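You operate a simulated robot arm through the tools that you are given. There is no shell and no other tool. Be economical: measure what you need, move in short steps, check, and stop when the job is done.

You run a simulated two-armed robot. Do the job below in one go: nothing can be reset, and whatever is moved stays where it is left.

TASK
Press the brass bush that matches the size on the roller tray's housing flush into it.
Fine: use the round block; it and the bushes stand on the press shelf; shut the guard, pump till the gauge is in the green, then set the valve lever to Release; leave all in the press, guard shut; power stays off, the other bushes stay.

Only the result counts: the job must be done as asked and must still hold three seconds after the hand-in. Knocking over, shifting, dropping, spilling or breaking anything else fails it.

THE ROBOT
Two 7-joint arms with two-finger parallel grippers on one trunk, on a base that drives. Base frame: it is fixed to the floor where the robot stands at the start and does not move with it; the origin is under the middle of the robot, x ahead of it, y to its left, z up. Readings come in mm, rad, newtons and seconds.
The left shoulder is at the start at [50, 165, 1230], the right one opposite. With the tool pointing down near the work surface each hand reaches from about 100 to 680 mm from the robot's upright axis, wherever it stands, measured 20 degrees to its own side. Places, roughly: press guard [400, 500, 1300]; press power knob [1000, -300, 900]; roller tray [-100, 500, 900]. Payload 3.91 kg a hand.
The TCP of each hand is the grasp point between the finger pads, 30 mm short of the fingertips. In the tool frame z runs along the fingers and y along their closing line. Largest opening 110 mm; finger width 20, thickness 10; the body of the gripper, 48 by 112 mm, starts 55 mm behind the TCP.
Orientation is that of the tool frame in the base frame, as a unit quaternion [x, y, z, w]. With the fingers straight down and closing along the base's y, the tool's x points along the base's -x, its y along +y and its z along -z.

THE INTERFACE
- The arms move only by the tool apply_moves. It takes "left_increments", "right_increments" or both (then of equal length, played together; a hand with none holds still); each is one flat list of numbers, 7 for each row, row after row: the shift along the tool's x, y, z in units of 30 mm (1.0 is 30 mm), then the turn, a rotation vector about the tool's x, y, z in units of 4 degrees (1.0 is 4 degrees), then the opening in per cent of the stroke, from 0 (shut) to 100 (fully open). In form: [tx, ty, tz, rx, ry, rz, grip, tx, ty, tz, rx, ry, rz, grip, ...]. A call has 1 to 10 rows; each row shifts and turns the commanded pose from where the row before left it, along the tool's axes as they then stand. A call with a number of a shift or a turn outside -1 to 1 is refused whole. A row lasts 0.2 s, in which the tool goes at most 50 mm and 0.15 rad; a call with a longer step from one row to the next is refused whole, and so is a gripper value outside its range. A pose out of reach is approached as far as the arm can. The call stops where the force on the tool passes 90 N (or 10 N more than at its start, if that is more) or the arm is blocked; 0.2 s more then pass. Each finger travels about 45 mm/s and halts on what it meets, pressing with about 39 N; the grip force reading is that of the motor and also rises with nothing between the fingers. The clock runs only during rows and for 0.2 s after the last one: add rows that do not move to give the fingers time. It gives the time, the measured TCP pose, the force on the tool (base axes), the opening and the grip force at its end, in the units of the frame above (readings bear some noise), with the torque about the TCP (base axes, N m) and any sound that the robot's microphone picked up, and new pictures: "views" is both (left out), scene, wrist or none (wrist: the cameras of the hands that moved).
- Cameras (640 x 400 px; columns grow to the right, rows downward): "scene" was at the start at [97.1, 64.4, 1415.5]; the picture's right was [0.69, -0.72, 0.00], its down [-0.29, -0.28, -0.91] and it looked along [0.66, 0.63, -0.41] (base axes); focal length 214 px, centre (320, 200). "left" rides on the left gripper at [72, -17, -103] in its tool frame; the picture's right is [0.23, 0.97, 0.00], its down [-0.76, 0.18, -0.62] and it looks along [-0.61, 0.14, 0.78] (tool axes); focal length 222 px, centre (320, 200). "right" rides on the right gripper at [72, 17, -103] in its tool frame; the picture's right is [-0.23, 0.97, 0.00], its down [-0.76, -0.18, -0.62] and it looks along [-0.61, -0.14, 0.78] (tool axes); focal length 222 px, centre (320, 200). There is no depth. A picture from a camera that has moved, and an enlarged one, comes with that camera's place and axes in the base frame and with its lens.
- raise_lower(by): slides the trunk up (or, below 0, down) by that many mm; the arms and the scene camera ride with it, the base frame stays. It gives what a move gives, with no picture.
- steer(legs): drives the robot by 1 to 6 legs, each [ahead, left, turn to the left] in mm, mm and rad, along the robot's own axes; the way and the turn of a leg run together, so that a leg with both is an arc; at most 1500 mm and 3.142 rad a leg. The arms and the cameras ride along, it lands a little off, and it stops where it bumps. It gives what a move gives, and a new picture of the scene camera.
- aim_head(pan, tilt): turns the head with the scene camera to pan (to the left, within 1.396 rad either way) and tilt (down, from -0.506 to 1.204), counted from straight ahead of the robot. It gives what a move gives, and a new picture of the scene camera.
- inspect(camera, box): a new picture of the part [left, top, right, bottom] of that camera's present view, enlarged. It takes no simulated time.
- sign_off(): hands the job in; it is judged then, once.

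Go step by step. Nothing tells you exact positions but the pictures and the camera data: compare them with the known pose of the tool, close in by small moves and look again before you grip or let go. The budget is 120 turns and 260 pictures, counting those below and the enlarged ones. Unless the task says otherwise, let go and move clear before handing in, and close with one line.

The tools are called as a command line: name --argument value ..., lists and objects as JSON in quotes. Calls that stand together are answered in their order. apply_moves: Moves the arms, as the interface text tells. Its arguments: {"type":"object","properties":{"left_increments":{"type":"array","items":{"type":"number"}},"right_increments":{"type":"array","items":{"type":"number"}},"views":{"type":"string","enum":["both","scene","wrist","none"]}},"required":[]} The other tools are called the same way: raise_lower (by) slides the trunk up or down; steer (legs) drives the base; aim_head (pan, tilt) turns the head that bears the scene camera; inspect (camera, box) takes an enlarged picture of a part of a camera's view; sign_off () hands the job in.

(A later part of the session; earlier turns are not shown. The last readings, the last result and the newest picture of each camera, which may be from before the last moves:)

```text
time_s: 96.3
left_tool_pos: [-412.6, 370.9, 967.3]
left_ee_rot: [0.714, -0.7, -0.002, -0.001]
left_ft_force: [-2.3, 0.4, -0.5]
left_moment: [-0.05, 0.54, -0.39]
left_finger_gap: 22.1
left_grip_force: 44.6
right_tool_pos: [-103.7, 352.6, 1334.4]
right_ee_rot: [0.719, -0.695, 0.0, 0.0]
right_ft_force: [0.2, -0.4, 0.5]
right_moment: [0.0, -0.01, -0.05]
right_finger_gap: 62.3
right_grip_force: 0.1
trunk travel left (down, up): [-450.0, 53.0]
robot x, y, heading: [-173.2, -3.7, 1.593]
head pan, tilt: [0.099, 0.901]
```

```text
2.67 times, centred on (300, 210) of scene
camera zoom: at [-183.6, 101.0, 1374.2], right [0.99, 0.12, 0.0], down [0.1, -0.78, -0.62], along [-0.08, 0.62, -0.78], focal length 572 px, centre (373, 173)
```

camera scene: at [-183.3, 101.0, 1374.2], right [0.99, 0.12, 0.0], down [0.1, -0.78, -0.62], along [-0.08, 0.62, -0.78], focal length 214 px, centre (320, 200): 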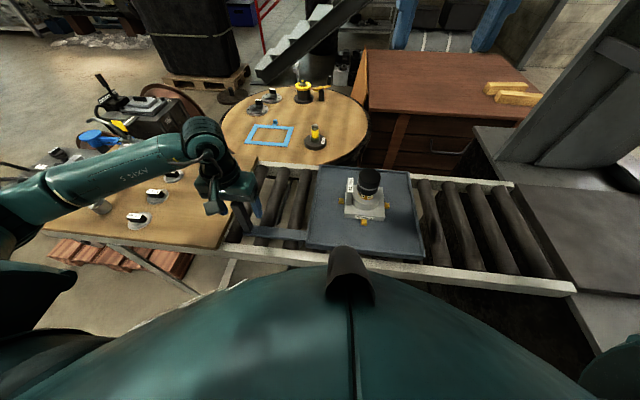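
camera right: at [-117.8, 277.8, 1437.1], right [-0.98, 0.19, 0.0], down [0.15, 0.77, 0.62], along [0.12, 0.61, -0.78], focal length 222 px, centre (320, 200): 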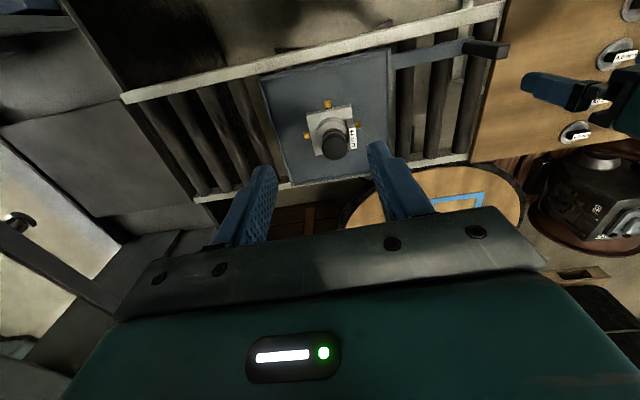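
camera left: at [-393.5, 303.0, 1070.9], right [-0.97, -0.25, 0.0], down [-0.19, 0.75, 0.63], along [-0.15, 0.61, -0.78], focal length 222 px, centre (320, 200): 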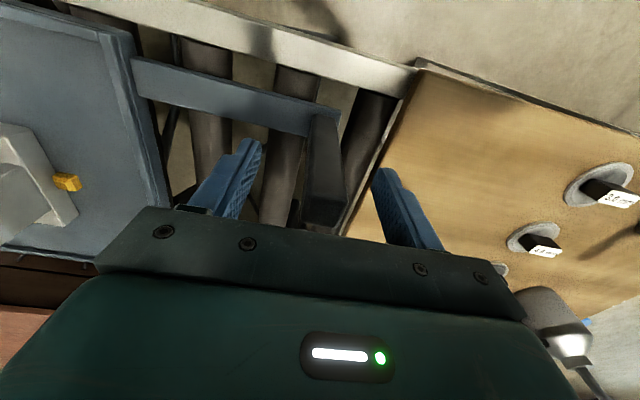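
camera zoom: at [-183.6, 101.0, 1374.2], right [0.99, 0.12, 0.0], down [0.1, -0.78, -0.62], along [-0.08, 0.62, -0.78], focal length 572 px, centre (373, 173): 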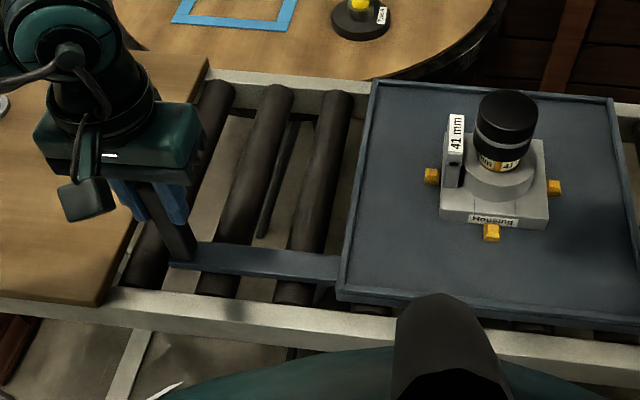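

Gripped. Push the tray slowly toward the press, first a short trial.

apply_moves --left_increments '[0, -0.05, 0, 0, 0, 0, 0, 0.002, -0.1, 0, 0, 0, 0, 0, 0.004, -0.2, 0, 0, 0, 0, 0, 0.006, -0.3, 0, 0, 0, 0, 0, 0.006, -0.3, 0, 0, 0, 0, 0, 0.006, -0.3, 0, 0, 0, 0, 0, 0.006, -0.3, 0, 0, 0, 0, 0, 0.004, -0.2, 0, 0, 0, 0, 0, 0.002, -0.1, 0, 0, 0, 0, 0, 0, -0.05, 0, 0, 0, 0, 0]' --views "none"

inspect --camera "scene" --box '[180, 150, 460, 290]'

```text
time_s: 98.5
left_tool_pos: [-354.9, 371.4, 967.2]
left_ee_rot: [0.715, -0.7, -0.001, -0.001]
left_ft_force: [-1.3, -5.2, -5.4]
left_moment: [0.46, 0.81, -0.86]
left_finger_gap: 22.1
left_grip_force: 45.4
right_tool_pos: [-102.7, 351.4, 1336.2]
right_ee_rot: [0.718, -0.696, 0.0, -0.001]
right_ft_force: [-0.2, -0.5, -0.2]
right_moment: [0.01, 0.0, 0.02]
right_finger_gap: 62.6
right_grip_force: 0.1
trunk travel left (down, up): [-450.0, 53.0]
robot x, y, heading: [-174.2, -1.9, 1.594]
head pan, tilt: [0.099, 0.901]
```

```text
2.29 times, centred on (320, 220) of scene
camera zoom: at [-183.6, 100.6, 1374.2], right [0.99, 0.12, 0.0], down [0.1, -0.78, -0.62], along [-0.08, 0.62, -0.78], focal length 490 px, centre (320, 154)
```

zoom: 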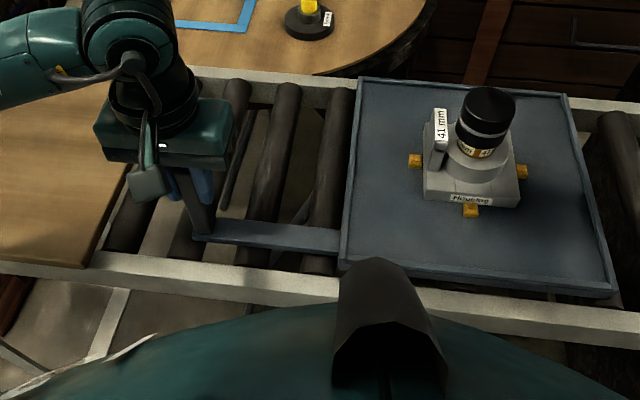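

Slides well. Continue.

apply_moves --left_increments '[0.003, -0.15, 0, 0, 0, 0, 0, 0.006, -0.3, 0, 0, 0, 0, 0, 0.008, -0.4, 0, 0, 0, 0, 0, 0.009, -0.45, 0, 0, 0, 0, 0, 0.009, -0.45, 0, 0, 0, 0, 0, 0.009, -0.45, 0, 0, 0, 0, 0, 0.008, -0.4, 0, 0, 0, 0, 0, 0.006, -0.3, 0, 0, 0, 0, 0, 0.003, -0.15, 0, 0, 0, 0, 0, 0, -0.05, 0, 0, 0, 0, 0]' --views "none"

apply_moves --left_increments '[0.003, -0.15, 0, 0, 0, 0, 0, 0.006, -0.3, 0, 0, 0, 0, 0, 0.008, -0.4, 0, 0, 0, 0, 0, 0.009, -0.45, 0, 0, 0, 0, 0, 0.009, -0.45, 0, 0, 0, 0, 0, 0.009, -0.45, 0, 0, 0, 0, 0, 0.008, -0.4, 0, 0, 0, 0, 0, 0.006, -0.3, 0, 0, 0, 0, 0, 0.003, -0.15, 0, 0, 0, 0, 0, 0, -0.05, 0, 0, 0, 0, 0]' --views "scene"

```text
time_s: 100.8
left_tool_pos: [-261.6, 372.3, 968.0]
left_ee_rot: [0.714, -0.7, -0.001, -0.003]
left_ft_force: [-1.2, -7.6, -6.1]
left_moment: [0.08, 0.64, -0.86]
left_finger_gap: 22.2
left_grip_force: 44.7
right_tool_pos: [-102.7, 350.2, 1335.5]
right_ee_rot: [0.719, -0.695, 0.0, -0.001]
right_ft_force: [-0.6, 0.0, -1.1]
right_moment: [-0.02, 0.0, 0.02]
right_finger_gap: 62.5
right_grip_force: 0.1
trunk travel left (down, up): [-450.0, 53.0]
robot x, y, heading: [-172.3, -4.9, 1.59]
head pan, tilt: [0.099, 0.901]
```

```text
time_s: 103.0
left_tool_pos: [-167.6, 371.7, 967.2]
left_ee_rot: [0.715, -0.699, 0.0, -0.001]
left_ft_force: [-1.8, -8.2, -17.9]
left_moment: [-0.65, 0.59, -0.72]
left_finger_gap: 22.0
left_grip_force: 45.1
right_tool_pos: [-102.5, 351.6, 1334.6]
right_ee_rot: [0.718, -0.696, 0.001, -0.001]
right_ft_force: [-0.7, 0.0, 1.7]
right_moment: [0.0, -0.02, -0.05]
right_finger_gap: 62.7
right_grip_force: 0.1
trunk travel left (down, up): [-450.0, 53.0]
robot x, y, heading: [-174.1, -4.8, 1.593]
head pan, tilt: [0.099, 0.901]
camera scene: at [-183.4, 101.4, 1374.2], right [0.99, 0.12, 0.0], down [0.1, -0.78, -0.62], along [-0.08, 0.62, -0.78], focal length 214 px, centre (320, 200)
```

scene: 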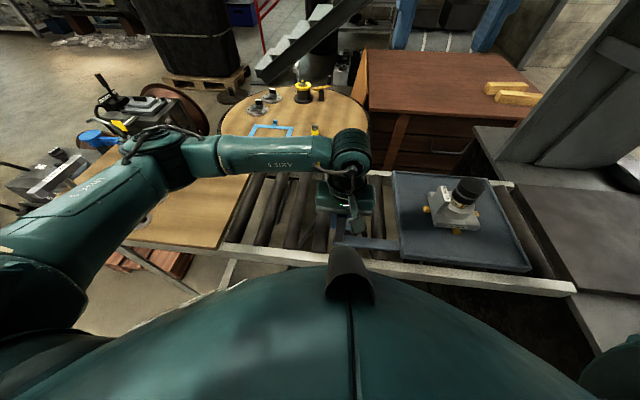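

The tray slides fine. Release the handle, lift, and turn the base right for the second half.

apply_moves --left_increments '[0, 0, 0, 0, 0, 0, 60, 0, 0, 0, 0, 0, 0, 60, 0, 0, 0, 0, 0, 0, 60, 0, 0, 0, 0, 0, 0, 60, 0, 0, -1, 0, 0, 0, 60, 0, 0, -1, 0, 0, 0, 60, 0, 0, -1, 0, 0, 0, 60, 0, 0, -1, 0, 0, 0, 60, 0, 0, -1, 0, 0, 0, 60]' --views "none"

inspect --camera "scene" --box '[310, 150, 550, 290]'

```text
time_s: 105.0
left_tool_pos: [-169.1, 371.5, 1119.4]
left_ee_rot: [0.717, -0.697, -0.002, -0.002]
left_ft_force: [0.2, -0.6, 0.9]
left_moment: [0.0, -0.01, 0.01]
left_finger_gap: 65.9
left_grip_force: 0.1
right_tool_pos: [-101.1, 350.5, 1334.5]
right_ee_rot: [0.719, -0.695, 0.003, -0.002]
right_ft_force: [15.9, -10.7, 16.5]
right_moment: [-0.15, 0.18, 0.28]
right_finger_gap: 54.8
right_grip_force: 0.1
trunk travel left (down, up): [-450.0, 53.0]
robot x, y, heading: [-177.3, -5.1, 1.598]
head pan, tilt: [0.099, 0.901]
```

```text
2.67 times, centred on (430, 220) of scene
camera zoom: at [-183.2, 100.8, 1374.2], right [0.99, 0.12, 0.0], down [0.1, -0.78, -0.62], along [-0.08, 0.62, -0.78], focal length 572 px, centre (27, 147)
```

zoom: 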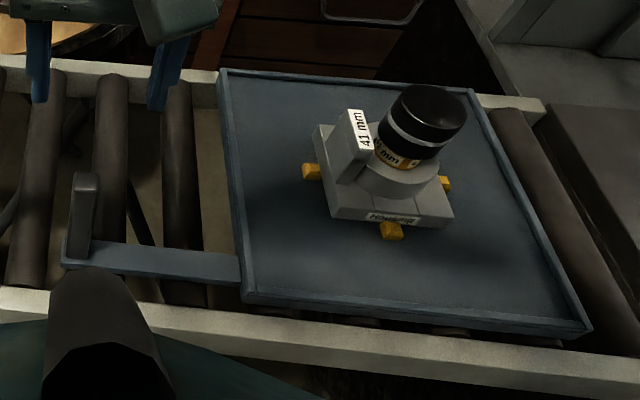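

The left wrist is touching the right fingers; move the right hand clear first.

apply_moves --right_increments '[0, -0.6, -0.3, 0, 0, 0, 57, 0, -1, 0, 0, 0, 0, 57, 0, -1, 0, 0, 0, 0, 57, 0, -0.5, 0, 0, 0, 0, 57]' --views "none"

steer --legs '[[0, 0, -0.7]]'

aim_head --pan 0.5 --tilt 0.85

```text
time_s: 106.0
left_tool_pos: [-166.6, 369.8, 1117.8]
left_ee_rot: [0.715, -0.699, -0.001, -0.002]
left_ft_force: [-0.3, 0.8, 0.0]
left_moment: [0.0, 0.0, 0.0]
left_finger_gap: 65.8
left_grip_force: 0.1
right_tool_pos: [-9.5, 353.9, 1343.3]
right_ee_rot: [0.719, -0.695, 0.0, -0.001]
right_ft_force: [-0.4, 0.8, -0.7]
right_moment: [0.01, 0.02, -0.01]
right_finger_gap: 62.6
right_grip_force: 0.0
trunk travel left (down, up): [-450.0, 53.0]
robot x, y, heading: [-175.1, -5.2, 1.594]
head pan, tilt: [0.099, 0.901]
```

```text
time_s: 108.2
left_tool_pos: [72.6, 278.2, 1119.3]
left_ee_rot: [-0.43, 0.903, 0.001, 0.003]
left_ft_force: [0.7, 0.3, 1.1]
left_moment: [0.03, -0.01, 0.0]
left_finger_gap: 65.9
left_grip_force: 0.0
right_tool_pos: [182.6, 162.8, 1343.0]
right_ee_rot: [-0.436, 0.9, -0.001, 0.0]
right_ft_force: [0.2, 0.4, 0.5]
right_moment: [0.03, -0.04, 0.02]
right_finger_gap: 62.8
right_grip_force: 0.1
trunk travel left (down, up): [-450.0, 53.0]
robot x, y, heading: [-171.8, -2.8, 0.895]
head pan, tilt: [0.099, 0.901]
camera scene: at [-113.5, 82.6, 1374.2], right [0.84, -0.55, 0.0], down [-0.43, -0.66, -0.62], along [0.34, 0.52, -0.78], focal length 214 px, centre (320, 200)
```

scene: 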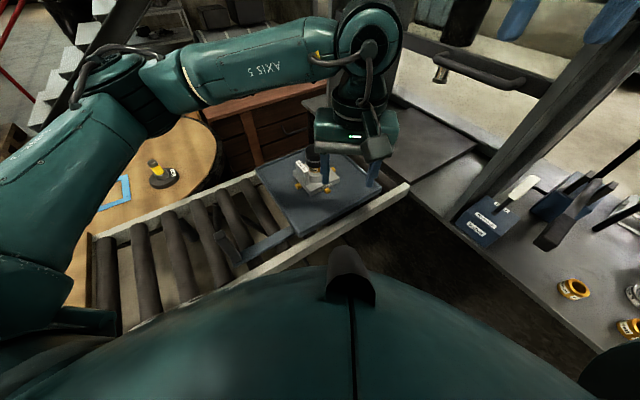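

```text
time_s: 109.1
left_tool_pos: [72.2, 279.1, 1118.4]
left_ee_rot: [-0.43, 0.903, 0.0, 0.003]
left_ft_force: [0.2, 0.5, -0.2]
left_moment: [-0.01, 0.0, -0.01]
left_finger_gap: 66.2
left_grip_force: 0.2
right_tool_pos: [183.4, 162.6, 1342.1]
right_ee_rot: [-0.435, 0.9, -0.001, 0.001]
right_ft_force: [-0.2, 0.6, 0.5]
right_moment: [0.0, -0.01, -0.03]
right_finger_gap: 62.5
right_grip_force: 0.1
trunk travel left (down, up): [-450.0, 53.0]
robot x, y, heading: [-174.6, -1.4, 0.889]
head pan, tilt: [0.499, 0.85]
camera scene: at [-140.9, 96.5, 1378.1], right [0.98, -0.18, 0.0], down [-0.14, -0.74, -0.66], along [0.12, 0.65, -0.75], focal length 214 px, centre (320, 200)
```

scene: 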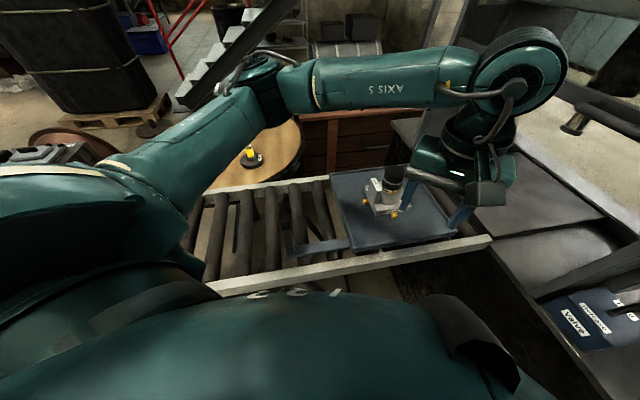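

apply_moves --left_increments '[0, 0, 0, 0, 0, -1, 60, 0, 0, 0, 0, 0, -1, 60, 0, 0, 0, 0, 0, -1, 60, 0, 0, 0, 0, 0, -1, 60, 0, 0, 0, 0, 0, -1, 60, 0, 0, 0, 0, 0, -1, 60, 0, 0, 0, 0, 0, -1, 60, 0, 0, 0, 0, 0, -1, 60, 0, 0, 0, 0, 0, -1, 60, 0, 0, 0, 0, 0, -1, 60]' --views "none"

apply_moves --left_increments '[-0.38, 1, 0, 0, 0, 0, 70, -0.38, 1, 0, 0, 0, 0, 70, -0.38, 1, 0, 0, 0, 0, 70, -0.38, 1, 0, 0, 0, 0, 70, -0.38, 1, 0, 0, 0, 0, 70, -0.38, 1, 0, 0, 0, 0, 70, -0.38, 1, 0, 0, 0, 0, 70, -0.38, 1, 0, 0, 0, 0, 70]'

```text
time_s: 111.3
left_tool_pos: [72.6, 276.9, 1117.6]
left_ee_rot: [0.714, -0.701, 0.0, -0.002]
left_ft_force: [0.1, -0.1, -1.0]
left_moment: [0.0, -0.03, 0.0]
left_finger_gap: 65.9
left_grip_force: 0.1
right_tool_pos: [182.3, 163.9, 1343.6]
right_ee_rot: [-0.435, 0.901, 0.0, 0.0]
right_ft_force: [0.4, -0.4, 0.2]
right_moment: [0.0, -0.01, -0.01]
right_finger_gap: 62.6
right_grip_force: 0.0
trunk travel left (down, up): [-450.0, 53.0]
robot x, y, heading: [-170.7, -2.2, 0.891]
head pan, tilt: [0.499, 0.85]
```

```text
time_s: 113.1
left_tool_pos: [-170.2, 364.2, 1117.2]
left_ee_rot: [0.713, -0.701, 0.001, -0.002]
left_ft_force: [0.2, 0.0, 0.4]
left_moment: [0.03, 0.02, 0.01]
left_finger_gap: 77.0
left_grip_force: 0.0
right_tool_pos: [181.8, 162.8, 1344.3]
right_ee_rot: [-0.434, 0.901, 0.0, 0.001]
right_ft_force: [0.2, -0.8, -0.5]
right_moment: [0.06, -0.02, 0.0]
right_finger_gap: 62.8
right_grip_force: 0.1
trunk travel left (down, up): [-450.0, 53.0]
robot x, y, heading: [-174.7, -5.2, 0.89]
head pan, tilt: [0.499, 0.85]
camera scene: at [-141.9, 96.4, 1378.1], right [0.98, -0.18, 0.0], down [-0.13, -0.74, -0.66], along [0.12, 0.65, -0.75], focal length 214 px, centre (320, 200)
camera left: at [-152.5, 291.4, 1221.9], right [-0.97, -0.24, -0.01], down [-0.19, 0.76, 0.62], along [-0.15, 0.61, -0.78], focal length 222 px, centre (320, 200)
```

scene: 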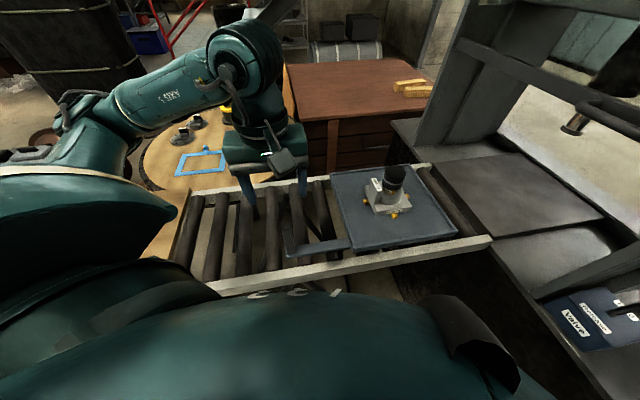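
left: 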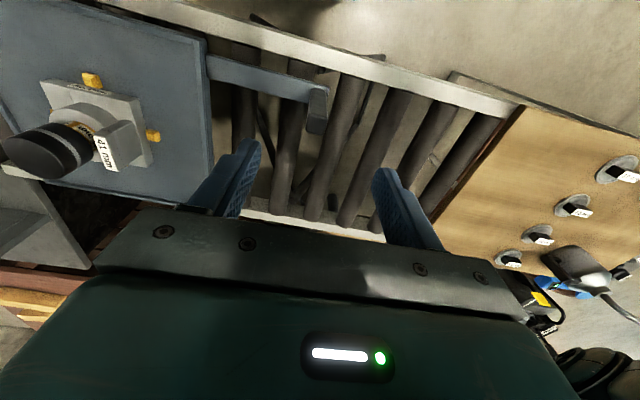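

apply_moves --left_increments '[-0.2, -0.07, 0.8, 0, 0, 0, 70, 0, 0, 0.9, 0, 0, 0, 70, 0, 0, 0.9, 0, 0, 0, 70, 0, 0, 0.9, 0, 0, 0, 70, 0, 0, 0.9, 0, 0, 0, 70, 0, 0, 0.6, 0, 0, 0, 70, 0, 0, 0, 0, 0, 0, 70]' --views "wrist"

apply_moves --left_increments '[0, 0, 0, 0, 0, 0, 0, 0, 0, 0, 0, 0, 0, 0, 0, 0, 0, 0, 0, 0, 0, 0, 0, 0, 0, 0, 0, 0, 0, 0, 0, 0, 0, 0, 0]' --views "none"

aim_head --pan -0.1 --tilt 0.6

```text
time_s: 114.7
left_tool_pos: [-166.0, 371.3, 967.4]
left_ee_rot: [0.712, -0.702, 0.001, -0.002]
left_ft_force: [-0.4, -0.3, -0.1]
left_moment: [-0.03, 0.0, -0.02]
left_finger_gap: 77.0
left_grip_force: 0.0
right_tool_pos: [183.3, 161.4, 1343.3]
right_ee_rot: [-0.436, 0.9, 0.0, 0.0]
right_ft_force: [-1.2, -0.6, 0.1]
right_moment: [-0.03, -0.03, 0.0]
right_finger_gap: 62.9
right_grip_force: 0.1
trunk travel left (down, up): [-450.0, 53.0]
robot x, y, heading: [-174.6, -3.4, 0.891]
head pan, tilt: [0.499, 0.85]
camera left: at [-148.3, 298.2, 1071.1], right [-0.97, -0.24, 0.0], down [-0.19, 0.76, 0.62], along [-0.15, 0.61, -0.78], focal length 222 px, centre (320, 200)
```

left: 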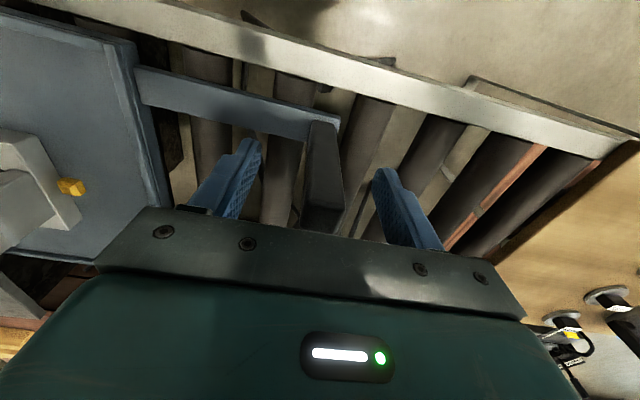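

```text
time_s: 115.9
left_tool_pos: [-167.3, 371.8, 967.5]
left_ee_rot: [0.713, -0.701, 0.0, -0.001]
left_ft_force: [-0.3, 0.1, 0.9]
left_moment: [0.0, 1.27, -0.6]
left_finger_gap: 22.2
left_grip_force: 45.3
right_tool_pos: [183.3, 162.7, 1343.4]
right_ee_rot: [-0.436, 0.9, 0.0, 0.0]
right_ft_force: [-0.4, -1.0, -0.9]
right_moment: [0.0, -0.02, 0.0]
right_finger_gap: 62.8
right_grip_force: 0.1
trunk travel left (down, up): [-450.0, 53.0]
robot x, y, heading: [-178.2, -2.4, 0.895]
head pan, tilt: [0.499, 0.85]
```

```text
time_s: 116.9
left_tool_pos: [-165.7, 371.9, 967.3]
left_ee_rot: [0.712, -0.702, 0.001, -0.002]
left_ft_force: [-0.3, 0.9, 0.3]
left_moment: [0.07, 1.51, -0.91]
left_finger_gap: 22.0
left_grip_force: 45.1
right_tool_pos: [183.0, 163.1, 1342.8]
right_ee_rot: [-0.435, 0.901, -0.001, 0.001]
right_ft_force: [0.3, 0.5, 0.6]
right_moment: [0.0, -0.04, 0.07]
right_finger_gap: 62.6
right_grip_force: 0.1
trunk travel left (down, up): [-450.0, 53.0]
robot x, y, heading: [-174.0, -2.6, 0.892]
head pan, tilt: [-0.099, 0.6]
camera scene: at [-92.8, 82.5, 1398.9], right [0.71, -0.7, 0.0], down [-0.4, -0.4, -0.82], along [0.58, 0.59, -0.57], focal length 214 px, centre (320, 200)
```

scene: 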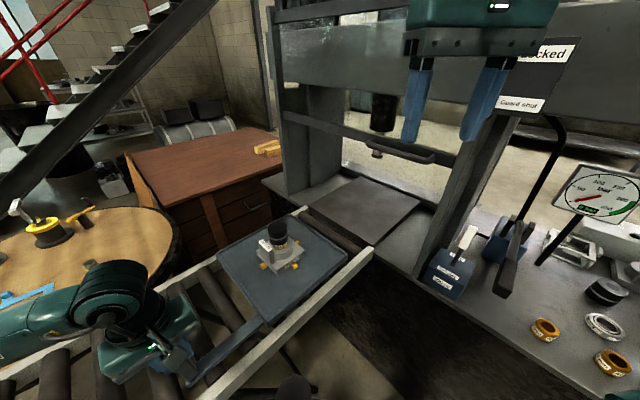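

Gripped again with a good view of the press. Zoom on the ram to locate it.

inspect --camera "scene" --box '[280, 80, 480, 220]'

apply_moves --left_increments '[0, -0.15, 0, 0, 0, 0, 0, 0, -0.3, 0, 0, 0, 0, 0, 0, -0.4, 0, 0, 0, 0, 0, 0, -0.45, 0, 0, 0, 0, 0, 0, -0.45, 0, 0, 0, 0, 0, 0, -0.45, 0, 0, 0, 0, 0, 0, -0.4, 0, 0, 0, 0, 0, 0, -0.3, 0, 0, 0, 0, 0, 0, -0.15, 0, 0, 0, 0, 0, 0, -0.05, 0, 0, 0, 0, 0]' --views "scene"

```text
2.86 times, centred on (380, 150) of scene
camera zoom: at [-92.8, 82.5, 1398.9], right [0.71, -0.7, 0.0], down [-0.4, -0.4, -0.82], along [0.58, 0.59, -0.57], focal length 613 px, centre (149, 343)
```

zoom: 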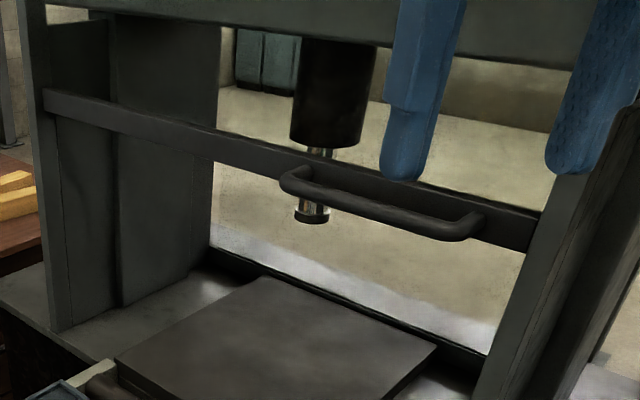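

```text
time_s: 119.1
left_tool_pos: [-73.1, 372.4, 967.8]
left_ee_rot: [0.712, -0.702, 0.001, -0.002]
left_ft_force: [-1.6, -15.5, -16.4]
left_moment: [0.21, 1.01, -0.9]
left_finger_gap: 21.7
left_grip_force: 45.0
right_tool_pos: [182.0, 162.5, 1343.4]
right_ee_rot: [-0.435, 0.9, 0.0, 0.001]
right_ft_force: [0.1, 0.1, 0.1]
right_moment: [-0.02, 0.0, 0.02]
right_finger_gap: 62.9
right_grip_force: 0.0
trunk travel left (down, up): [-450.0, 53.0]
robot x, y, heading: [-173.7, -5.2, 0.886]
head pan, tilt: [-0.099, 0.6]
camera scene: at [-92.7, 81.7, 1398.9], right [0.71, -0.7, 0.0], down [-0.4, -0.4, -0.83], along [0.58, 0.59, -0.56], focal length 214 px, centre (320, 200)
```

scene: 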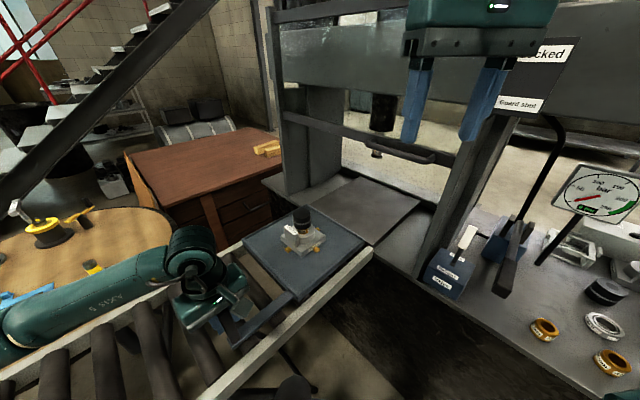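

Ram triangulates to ≈[622,485], so the tray needs ~390 mm more. Continue pushing.

apply_moves --left_increments '[0, -0.15, 0, 0, 0, 0, 0, 0, -0.3, 0, 0, 0, 0, 0, 0, -0.4, 0, 0, 0, 0, 0, 0, -0.45, 0, 0, 0, 0, 0, 0, -0.45, 0, 0, 0, 0, 0, 0, -0.45, 0, 0, 0, 0, 0, 0, -0.4, 0, 0, 0, 0, 0, 0, -0.3, 0, 0, 0, 0, 0, 0, -0.15, 0, 0, 0, 0, 0, 0, -0.05, 0, 0, 0, 0, 0]' --views "none"

apply_moves --left_increments '[0, -0.15, 0, 0, 0, 0, 0, 0, -0.3, 0, 0, 0, 0, 0, 0, -0.4, 0, 0, 0, 0, 0, 0, -0.45, 0, 0, 0, 0, 0, 0, -0.45, 0, 0, 0, 0, 0, 0, -0.45, 0, 0, 0, 0, 0, 0, -0.4, 0, 0, 0, 0, 0, 0, -0.3, 0, 0, 0, 0, 0, 0, -0.15, 0, 0, 0, 0, 0, 0, -0.05, 0, 0, 0, 0, 0]' --views "scene"

```text
time_s: 121.3
left_tool_pos: [19.6, 371.0, 967.5]
left_ee_rot: [0.712, -0.702, 0.001, 0.0]
left_ft_force: [-1.8, -22.4, -20.5]
left_moment: [0.58, 0.15, -0.79]
left_finger_gap: 21.9
left_grip_force: 44.8
right_tool_pos: [183.7, 162.3, 1343.2]
right_ee_rot: [-0.435, 0.9, 0.0, 0.001]
right_ft_force: [0.3, -0.6, 0.1]
right_moment: [-0.03, 0.04, 0.0]
right_finger_gap: 62.9
right_grip_force: 0.0
trunk travel left (down, up): [-450.0, 53.0]
robot x, y, heading: [-175.1, -2.6, 0.893]
head pan, tilt: [-0.099, 0.6]
```

```text
time_s: 123.5
left_tool_pos: [112.7, 372.2, 967.4]
left_ee_rot: [0.711, -0.703, 0.001, 0.002]
left_ft_force: [-2.1, -28.3, -20.7]
left_moment: [0.23, 0.08, -0.81]
left_finger_gap: 22.0
left_grip_force: 44.9
right_tool_pos: [183.3, 161.3, 1343.9]
right_ee_rot: [-0.435, 0.9, 0.001, 0.001]
right_ft_force: [0.4, -0.5, -0.5]
right_moment: [0.05, 0.01, -0.02]
right_finger_gap: 62.6
right_grip_force: 0.0
trunk travel left (down, up): [-450.0, 53.0]
robot x, y, heading: [-175.3, -2.6, 0.887]
head pan, tilt: [-0.099, 0.6]
camera scene: at [-92.0, 80.2, 1399.0], right [0.71, -0.7, 0.0], down [-0.4, -0.4, -0.83], along [0.58, 0.59, -0.56], focal length 214 px, centre (320, 200)
```

scene: 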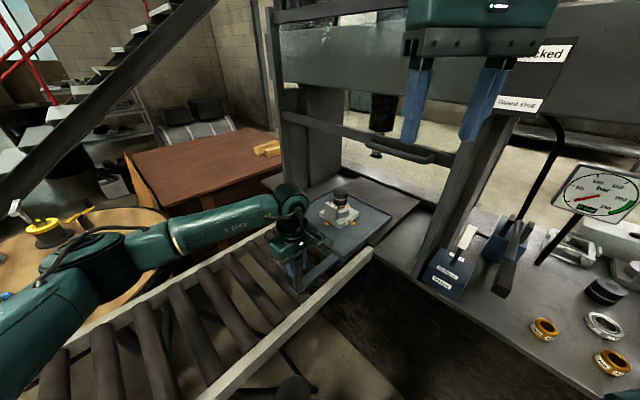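

apply_moves --left_increments '[0.1, -0.15, 0.04, 0, 0, 0, 0, 0.004, -0.3, 0, 0, 0, 0, 0, 0.006, -0.4, 0, 0, 0, 0, 0, 0.006, -0.45, 0, 0, 0, 0, 0, 0.006, -0.45, 0, 0, 0, 0, 0, 0.006, -0.45, 0, 0, 0, 0, 0, 0.005, -0.4, 0, 0, 0, 0, 0, 0.004, -0.3, 0, 0, 0, 0, 0, 0.002, -0.15, 0, 0, 0, 0, 0, 0, -0.05, 0, 0, 0, 0, 0]' --views "none"

inspect --camera "scene" --box '[230, 120, 450, 300]'

```text
time_s: 125.7
left_tool_pos: [207.7, 372.4, 968.0]
left_ee_rot: [0.712, -0.702, 0.001, -0.002]
left_ft_force: [-1.6, -14.2, -7.7]
left_moment: [-0.59, 1.43, -0.81]
left_finger_gap: 21.8
left_grip_force: 45.2
right_tool_pos: [184.1, 161.9, 1343.1]
right_ee_rot: [-0.435, 0.9, -0.001, 0.001]
right_ft_force: [0.1, 0.1, 0.7]
right_moment: [-0.02, 0.01, -0.04]
right_finger_gap: 62.4
right_grip_force: 0.2
trunk travel left (down, up): [-450.0, 53.0]
robot x, y, heading: [-177.0, -6.5, 0.89]
head pan, tilt: [-0.099, 0.6]
```

```text
2.22 times, centred on (340, 210) of scene
camera zoom: at [-92.3, 81.4, 1399.0], right [0.71, -0.7, 0.0], down [-0.4, -0.4, -0.83], along [0.58, 0.59, -0.56], focal length 477 px, centre (276, 178)
```

zoom: 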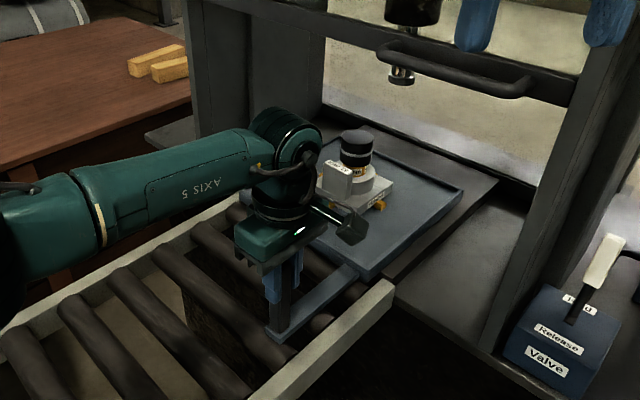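

apply_moves --left_increments '[0.03, -0.1, 0.02, 0, 0, 0, 0, 0.004, -0.2, 0, 0, 0, 0, 0, 0.004, -0.3, 0, 0, 0, 0, 0, 0.004, -0.3, 0, 0, 0, 0, 0, 0.004, -0.3, 0, 0, 0, 0, 0, 0.004, -0.3, 0, 0, 0, 0, 0, 0.003, -0.2, 0, 0, 0, 0, 0, 0.003, -0.2, 0, 0, 0, 0, 0, 0.001, -0.1, 0, 0, 0, 0, 0, 0, -0.05, 0, 0, 0, 0, 0]' --views "none"

inspect --camera "scene" --box '[250, 80, 470, 280]'

```text
time_s: 127.9
left_tool_pos: [253.2, 371.5, 967.6]
left_ee_rot: [0.713, -0.701, 0.0, -0.003]
left_ft_force: [-1.4, -3.1, -7.6]
left_moment: [-0.49, 1.64, -0.88]
left_finger_gap: 22.0
left_grip_force: 45.0
left hand out of reach, approached as far as the arm can: row 7, 8, 9
right_tool_pos: [183.1, 163.0, 1343.5]
right_ee_rot: [-0.435, 0.9, -0.001, 0.0]
right_ft_force: [-0.9, 0.2, -1.3]
right_moment: [-0.01, -0.02, -0.03]
right_finger_gap: 62.7
right_grip_force: 0.0
trunk travel left (down, up): [-450.0, 53.0]
robot x, y, heading: [-173.8, -2.8, 0.886]
head pan, tilt: [-0.099, 0.6]
```

```text
2.00 times, centred on (360, 180) of scene
camera zoom: at [-92.2, 82.7, 1398.9], right [0.71, -0.7, 0.0], down [-0.4, -0.4, -0.82], along [0.58, 0.59, -0.57], focal length 429 px, centre (240, 240)
```

zoom: 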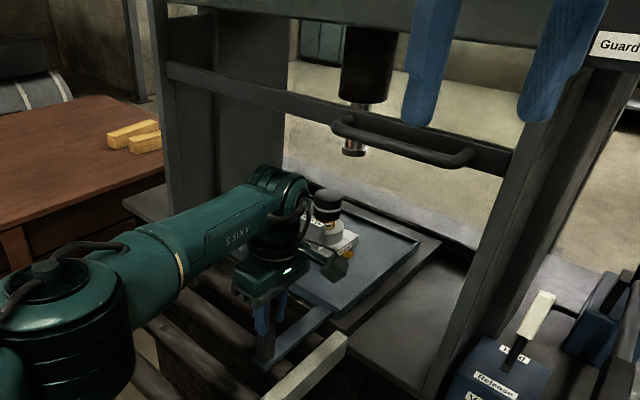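

Arm limit reached; housing ≈60 mm short. Release, lift, move the base +x 100 mm and re-grip.

apply_moves --left_increments '[0, 0, 0, 0, 0, 0, 70, 0, 0, 0, 0, 0, 0, 70, 0, 0, 0, 0, 0, 0, 70, 0, 0, 0, 0, 0, 0, 70, 0, 0, -1, 0, 0, 0, 70, 0, 0, -1, 0, 0, 0, 70, 0, 0.8, -0.8, 0, 0, 0, 70, 0, 1, 0, 0, 0, 0, 70, 0, 1, 0, 0, 0, 0, 70]' --views "none"

steer --legs '[[63, -78, 0]]'

```text
time_s: 129.9
left_tool_pos: [168.2, 371.7, 1052.5]
left_ee_rot: [0.713, -0.701, 0.001, -0.003]
left_ft_force: [0.6, 0.2, -0.2]
left_moment: [-0.02, 0.01, -0.01]
left_finger_gap: 76.9
left_grip_force: 0.1
right_tool_pos: [181.5, 163.5, 1343.7]
right_ee_rot: [-0.435, 0.9, -0.001, 0.002]
right_ft_force: [0.5, 0.3, -0.9]
right_moment: [0.01, -0.01, 0.02]
right_finger_gap: 62.4
right_grip_force: 0.1
trunk travel left (down, up): [-450.0, 53.0]
robot x, y, heading: [-172.0, -4.3, 0.889]
head pan, tilt: [-0.099, 0.6]
```

```text
time_s: 131.3
left_tool_pos: [270.8, 370.3, 1051.4]
left_ee_rot: [0.713, -0.701, 0.0, -0.002]
left_ft_force: [1.1, -0.4, 0.0]
left_moment: [0.02, -0.01, -0.02]
left_finger_gap: 76.9
left_grip_force: 0.0
right_tool_pos: [282.1, 162.1, 1343.4]
right_ee_rot: [-0.436, 0.9, -0.001, 0.0]
right_ft_force: [0.4, 0.4, -0.2]
right_moment: [-0.04, 0.03, -0.01]
right_finger_gap: 62.9
right_grip_force: 0.1
trunk travel left (down, up): [-450.0, 53.0]
robot x, y, heading: [-73.3, -3.3, 0.891]
head pan, tilt: [-0.099, 0.6]
camera scene: at [7.3, 81.6, 1398.9], right [0.71, -0.7, 0.0], down [-0.4, -0.4, -0.82], along [0.58, 0.59, -0.57], focal length 214 px, centre (320, 200)
```

scene: 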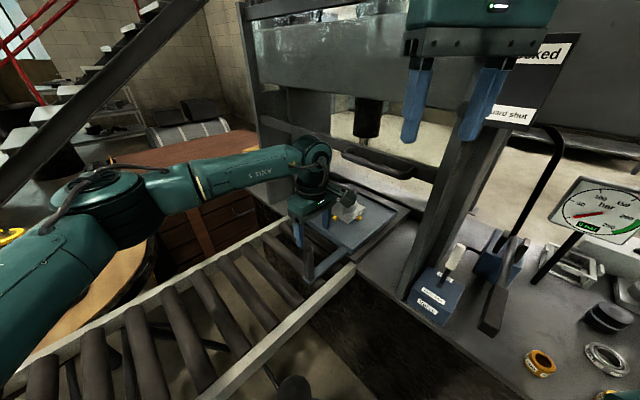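

apply_moves --left_increments '[0, 0.58, 0, 0, 0, 0, 70, 0, 0, 0.9, 0, 0, 0, 70, 0, 0, 0.9, 0, 0, 0, 70, 0, 0, 0.95, 0, 0, 0, 70, 0, 0, 0, 0, 0, 0, 0, 0, 0, 0, 0, 0, 0, 0, 0, 0, 0, 0, 0, 0, 0, 0, 0, 0, 0, 0, 0, 0, 0, 0, 0, 0, 0, 0, 0]' --views "scene"

inspect --camera "scene" --box '[240, 80, 460, 280]'

```text
time_s: 133.3
left_tool_pos: [253.5, 370.2, 968.1]
left_ee_rot: [0.713, -0.701, 0.001, -0.002]
left_ft_force: [1.8, 0.8, -0.6]
left_moment: [-0.13, 1.0, -0.51]
left_finger_gap: 22.0
left_grip_force: 45.4
right_tool_pos: [283.1, 162.8, 1344.1]
right_ee_rot: [-0.436, 0.9, -0.001, 0.0]
right_ft_force: [0.7, -0.5, 1.5]
right_moment: [-0.05, -0.02, 0.01]
right_finger_gap: 62.7
right_grip_force: 0.1
trunk travel left (down, up): [-450.0, 53.0]
robot x, y, heading: [-77.4, -2.9, 0.898]
head pan, tilt: [-0.099, 0.6]
camera scene: at [7.1, 81.7, 1398.9], right [0.71, -0.7, 0.0], down [-0.4, -0.4, -0.82], along [0.58, 0.59, -0.57], focal length 214 px, centre (320, 200)
```

scene: 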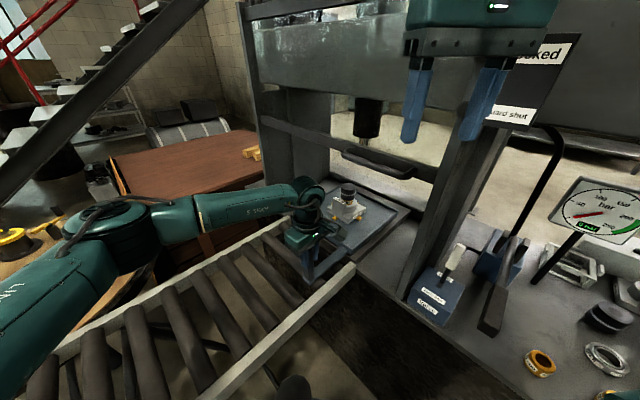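

```text
2.00 times, centred on (350, 180) of scene
camera zoom: at [7.1, 81.7, 1398.9], right [0.71, -0.7, 0.0], down [-0.4, -0.4, -0.82], along [0.58, 0.59, -0.57], focal length 429 px, centre (260, 240)
```

zoom: 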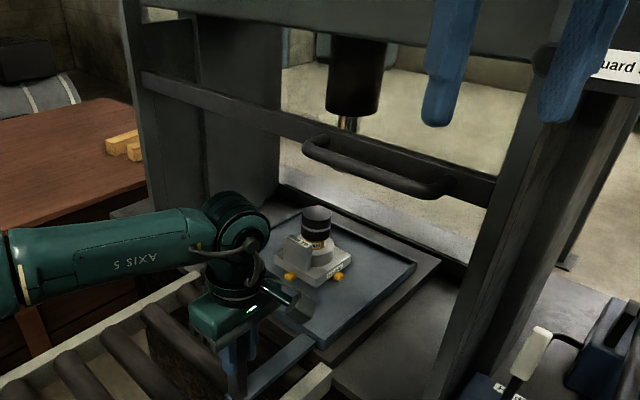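

apply_moves --left_increments '[0, -0.1, 0, 0, 0, 0, 0, 0.003, -0.2, 0, 0, 0, 0, 0, 0.003, -0.25, 0, 0, 0, 0, 0, 0.003, -0.25, 0, 0, 0, 0, 0, 0.003, -0.25, 0, 0, 0, 0, 0, 0.003, -0.25, 0, 0, 0, 0, 0, 0.002, -0.2, 0, 0, 0, 0, 0, 0.002, -0.15, 0, 0, 0, 0, 0, 0.001, -0.1, 0, 0, 0, 0, 0, 0, 0, 0, 0, 0, 0, 0]' --views "none"

inspect --camera "scene" --box '[240, 80, 460, 280]'

```text
time_s: 135.5
left_tool_pos: [305.4, 371.4, 968.1]
left_ee_rot: [0.713, -0.701, 0.0, -0.002]
left_ft_force: [-0.4, 0.4, -8.7]
left_moment: [0.46, 1.31, -0.6]
left_finger_gap: 22.1
left_grip_force: 44.7
right_tool_pos: [281.9, 162.5, 1343.2]
right_ee_rot: [-0.436, 0.9, -0.001, 0.0]
right_ft_force: [0.3, 0.6, 0.0]
right_moment: [0.0, 0.01, 0.0]
right_finger_gap: 62.8
right_grip_force: 0.0
trunk travel left (down, up): [-450.0, 53.0]
robot x, y, heading: [-75.6, -1.6, 0.891]
head pan, tilt: [-0.099, 0.6]
```

```text
2.00 times, centred on (350, 180) of scene
camera zoom: at [7.4, 82.1, 1398.8], right [0.71, -0.7, 0.0], down [-0.4, -0.4, -0.82], along [0.58, 0.59, -0.57], focal length 429 px, centre (260, 240)
```

zoom: 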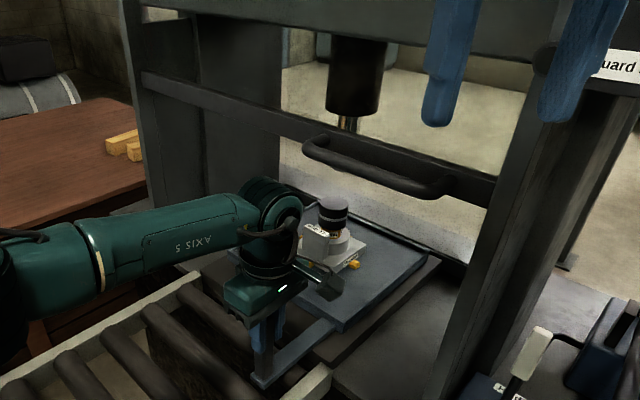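

Nearly under the ram (block x≈613, ram ≈625). Push gently on, watching for an end stop.

apply_moves --left_increments '[0, -0.1, 0, 0, 0, 0, 0, 0, -0.1, 0, 0, 0, 0, 0, 0, -0.1, 0, 0, 0, 0, 0, 0, 0, 0, 0, 0, 0, 0]' --views "none"

aim_head --pan -0.2 --tilt 0.5

inspect --camera "scene" --box '[250, 80, 410, 240]'

```text
time_s: 136.5
left_tool_pos: [314.8, 372.0, 968.7]
left_ee_rot: [0.713, -0.701, 0.001, -0.002]
left_ft_force: [1.6, 0.4, -9.0]
left_moment: [0.45, 1.25, -0.75]
left_finger_gap: 21.9
left_grip_force: 44.6
right_tool_pos: [283.7, 163.7, 1343.5]
right_ee_rot: [-0.436, 0.9, -0.001, 0.001]
right_ft_force: [0.0, 0.5, 0.8]
right_moment: [0.0, 0.01, 0.0]
right_finger_gap: 62.6
right_grip_force: 0.1
trunk travel left (down, up): [-450.0, 53.0]
robot x, y, heading: [-74.0, -3.2, 0.889]
head pan, tilt: [-0.099, 0.6]
```

```text
time_s: 137.1
left_tool_pos: [315.2, 370.4, 968.1]
left_ee_rot: [0.714, -0.7, 0.0, -0.002]
left_ft_force: [3.7, 0.5, -9.2]
left_moment: [0.28, 1.18, -0.71]
left_finger_gap: 22.1
left_grip_force: 44.8
right_tool_pos: [283.5, 163.2, 1342.8]
right_ee_rot: [-0.436, 0.9, -0.001, 0.0]
right_ft_force: [0.6, -0.5, -0.9]
right_moment: [0.03, -0.01, 0.05]
right_finger_gap: 62.6
right_grip_force: 0.0
trunk travel left (down, up): [-450.0, 53.0]
robot x, y, heading: [-75.7, -7.9, 0.891]
head pan, tilt: [-0.201, 0.499]
camera scene: at [15.9, 77.3, 1407.9], right [0.64, -0.77, 0.0], down [-0.37, -0.31, -0.88], along [0.68, 0.56, -0.48], focal length 214 px, centre (320, 200)
```

scene: 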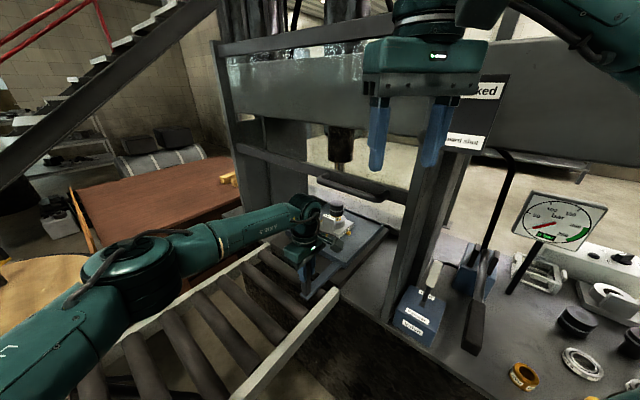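

```text
2.50 times, centred on (330, 160) of scene
camera zoom: at [15.9, 77.3, 1407.9], right [0.64, -0.77, 0.0], down [-0.37, -0.31, -0.88], along [0.68, 0.56, -0.48], focal length 536 px, centre (295, 300)
```

zoom: 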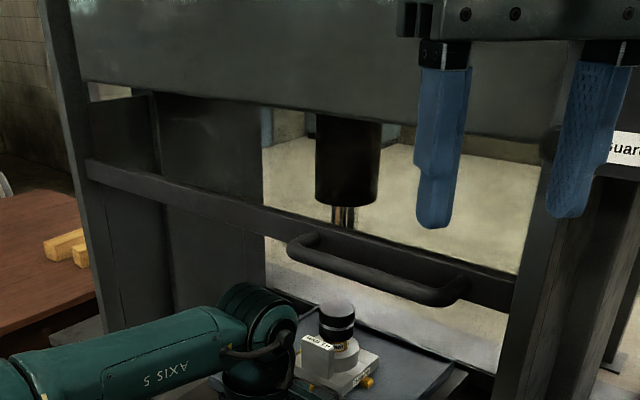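

apply_moves --left_increments '[0, -0.1, 0, 0, 0, 0, 0, 0, -0.1, 0, 0, 0, 0, 0, 0, 0, 0, 0, 0, 0, 0]' --views "none"

inspect --camera "scene" --box '[290, 110, 370, 240]'

inspect --camera "scene" --box '[300, 190, 380, 240]'

```text
time_s: 137.9
left_tool_pos: [321.1, 371.4, 968.5]
left_ee_rot: [0.713, -0.701, 0.001, -0.002]
left_ft_force: [2.0, -0.1, -10.0]
left_moment: [0.04, 1.24, -0.78]
left_finger_gap: 21.8
left_grip_force: 45.0
right_tool_pos: [284.1, 163.5, 1342.9]
right_ee_rot: [-0.436, 0.9, -0.001, 0.0]
right_ft_force: [-0.4, 0.3, 0.2]
right_moment: [0.02, -0.02, -0.01]
right_finger_gap: 62.6
right_grip_force: 0.1
trunk travel left (down, up): [-450.0, 53.0]
robot x, y, heading: [-78.4, -9.9, 0.895]
head pan, tilt: [-0.201, 0.499]
```

```text
3.08 times, centred on (330, 175) of scene
camera zoom: at [15.9, 77.3, 1407.9], right [0.64, -0.77, 0.0], down [-0.37, -0.31, -0.88], along [0.68, 0.56, -0.48], focal length 660 px, centre (289, 277)
```

zoom: 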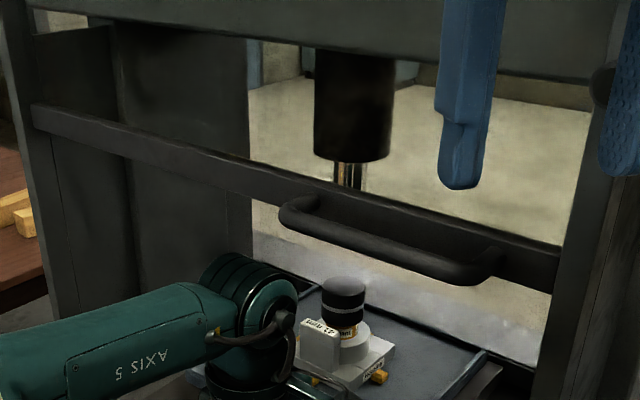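

```text
8.00 times, centred on (340, 215) of scene
camera zoom: at [15.9, 77.3, 1407.9], right [0.64, -0.77, 0.0], down [-0.37, -0.31, -0.88], along [0.68, 0.56, -0.48], focal length 1716 px, centre (160, 80)
```

zoom: 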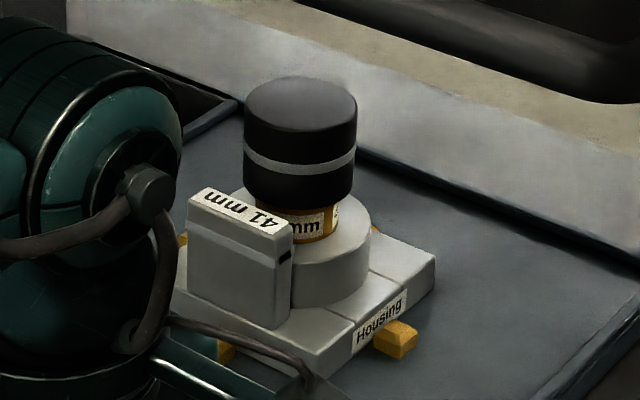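

apply_moves --left_increments '[0, -0.1, 0, 0, 0, 0, 0, 0, 0, 0, 0, 0, 0, 0, 0, 0, 0, 0, 0, 0, 0]' --views "none"

apply_moves --left_increments '[0, -0.1, 0, 0, 0, 0, 0, 0, 0, 0, 0, 0, 0, 0, 0, 0, 0, 0, 0, 0, 0]' --views "none"

inspect --camera "scene" --box '[290, 110, 370, 240]'

```text
time_s: 138.7
left_tool_pos: [323.9, 371.7, 967.9]
left_ee_rot: [0.713, -0.701, 0.0, -0.001]
left_ft_force: [2.5, 0.0, -9.1]
left_moment: [-0.22, 1.14, -0.64]
left_finger_gap: 22.0
left_grip_force: 45.1
right_tool_pos: [283.6, 162.9, 1341.8]
right_ee_rot: [-0.437, 0.9, -0.001, 0.001]
right_ft_force: [0.5, -0.4, -1.5]
right_moment: [-0.01, 0.0, 0.0]
right_finger_gap: 62.7
right_grip_force: 0.0
trunk travel left (down, up): [-450.0, 53.0]
robot x, y, heading: [-74.0, -5.1, 0.892]
head pan, tilt: [-0.201, 0.499]
```

```text
time_s: 139.5
left_tool_pos: [325.8, 371.1, 967.7]
left_ee_rot: [0.713, -0.701, 0.0, -0.001]
left_ft_force: [-1.4, -1.4, -11.6]
left_moment: [-0.12, 1.04, -0.71]
left_finger_gap: 22.1
left_grip_force: 44.7
right_tool_pos: [282.7, 164.5, 1342.1]
right_ee_rot: [-0.436, 0.9, -0.001, 0.0]
right_ft_force: [0.2, 0.2, -0.1]
right_moment: [-0.01, 0.03, -0.01]
right_finger_gap: 62.9
right_grip_force: 0.1
trunk travel left (down, up): [-450.0, 53.0]
robot x, y, heading: [-71.7, -5.3, 0.893]
head pan, tilt: [-0.201, 0.499]
```

```text
3.08 times, centred on (330, 175) of scene
camera zoom: at [15.4, 77.2, 1407.9], right [0.64, -0.77, 0.0], down [-0.37, -0.31, -0.88], along [0.68, 0.56, -0.48], focal length 660 px, centre (289, 277)
```

zoom: 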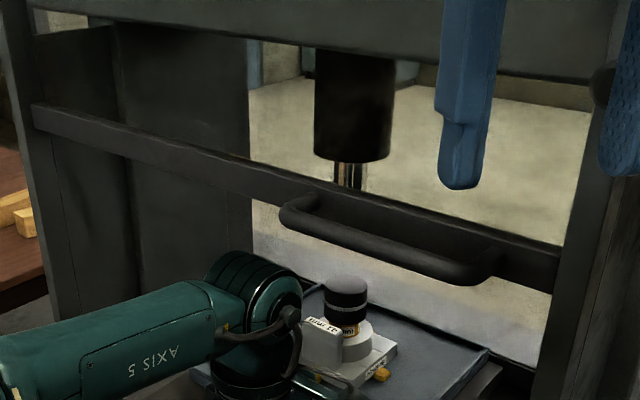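

Aligned with the ram in this view. Release the handle and slip the left hand out sideways (−y), then back, staying below the guard handle.

apply_moves --left_increments '[0, 0, 0, 0, 0, 0, 60, 0, 0, 0, 0, 0, 0, 60, 0, 0, 0, 0, 0, 0, 60, 0, 0, 0, 0, 0, 0, 60, 0.8, 0, 0, 0, 0, 0, 60, 0.8, 0, 0, 0, 0, 0, 60, 0, 0.8, 0, 0, 0, 0, 60, 0, 1, 0, 0, 0, 0, 60, 0, 1, 0, 0, 0, 0, 60, 0, 1, -0.5, 0, 0, 0, 60]' --views "none"

aim_head --pan -0.2 --tilt 0.5

inspect --camera "scene" --box '[260, 110, 420, 270]'

```text
time_s: 141.7
left_tool_pos: [213.1, 321.2, 983.5]
left_ee_rot: [0.713, -0.701, 0.001, -0.002]
left_ft_force: [0.4, 0.5, 0.6]
left_moment: [0.04, 0.02, 0.0]
left_finger_gap: 65.8
left_grip_force: 0.0
right_tool_pos: [282.1, 162.7, 1344.2]
right_ee_rot: [-0.436, 0.9, -0.001, 0.0]
right_ft_force: [-0.1, 0.1, 1.3]
right_moment: [0.02, -0.02, 0.02]
right_finger_gap: 62.7
right_grip_force: 0.0
trunk travel left (down, up): [-450.0, 53.0]
robot x, y, heading: [-72.8, -5.6, 0.898]
head pan, tilt: [-0.201, 0.499]
```

```text
time_s: 142.3
left_tool_pos: [214.4, 319.7, 982.1]
left_ee_rot: [0.713, -0.701, 0.0, -0.002]
left_ft_force: [0.4, -0.5, 0.0]
left_moment: [-0.01, 0.01, 0.0]
left_finger_gap: 66.1
left_grip_force: 0.1
right_tool_pos: [282.4, 161.4, 1343.9]
right_ee_rot: [-0.436, 0.9, -0.001, 0.001]
right_ft_force: [0.2, -0.9, 0.0]
right_moment: [0.0, 0.01, 0.0]
right_finger_gap: 62.8
right_grip_force: 0.1
trunk travel left (down, up): [-450.0, 53.0]
robot x, y, heading: [-73.1, -2.3, 0.899]
head pan, tilt: [-0.201, 0.499]
camera scene: at [14.8, 76.7, 1408.1], right [0.64, -0.77, 0.0], down [-0.37, -0.3, -0.88], along [0.68, 0.56, -0.48], focal length 214 px, centre (320, 200)
```

scene: 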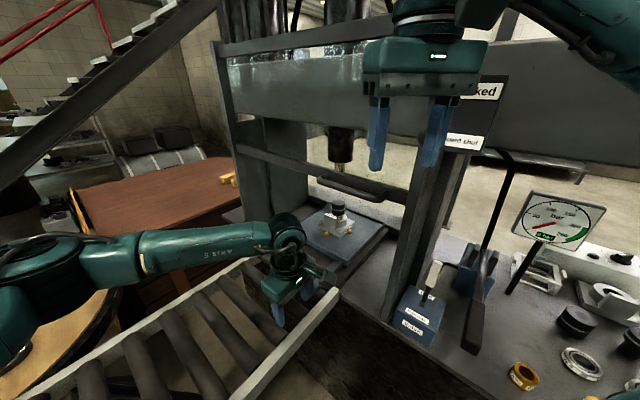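

```text
2.50 times, centred on (340, 190) of scene
camera zoom: at [14.8, 76.7, 1408.1], right [0.64, -0.77, 0.0], down [-0.37, -0.3, -0.88], along [0.68, 0.56, -0.48], focal length 536 px, centre (270, 225)
```

zoom: 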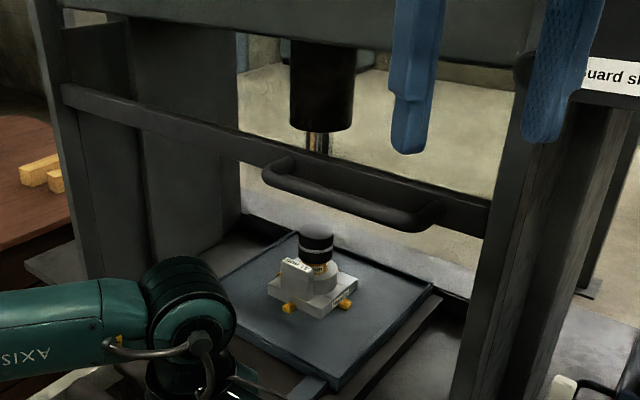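

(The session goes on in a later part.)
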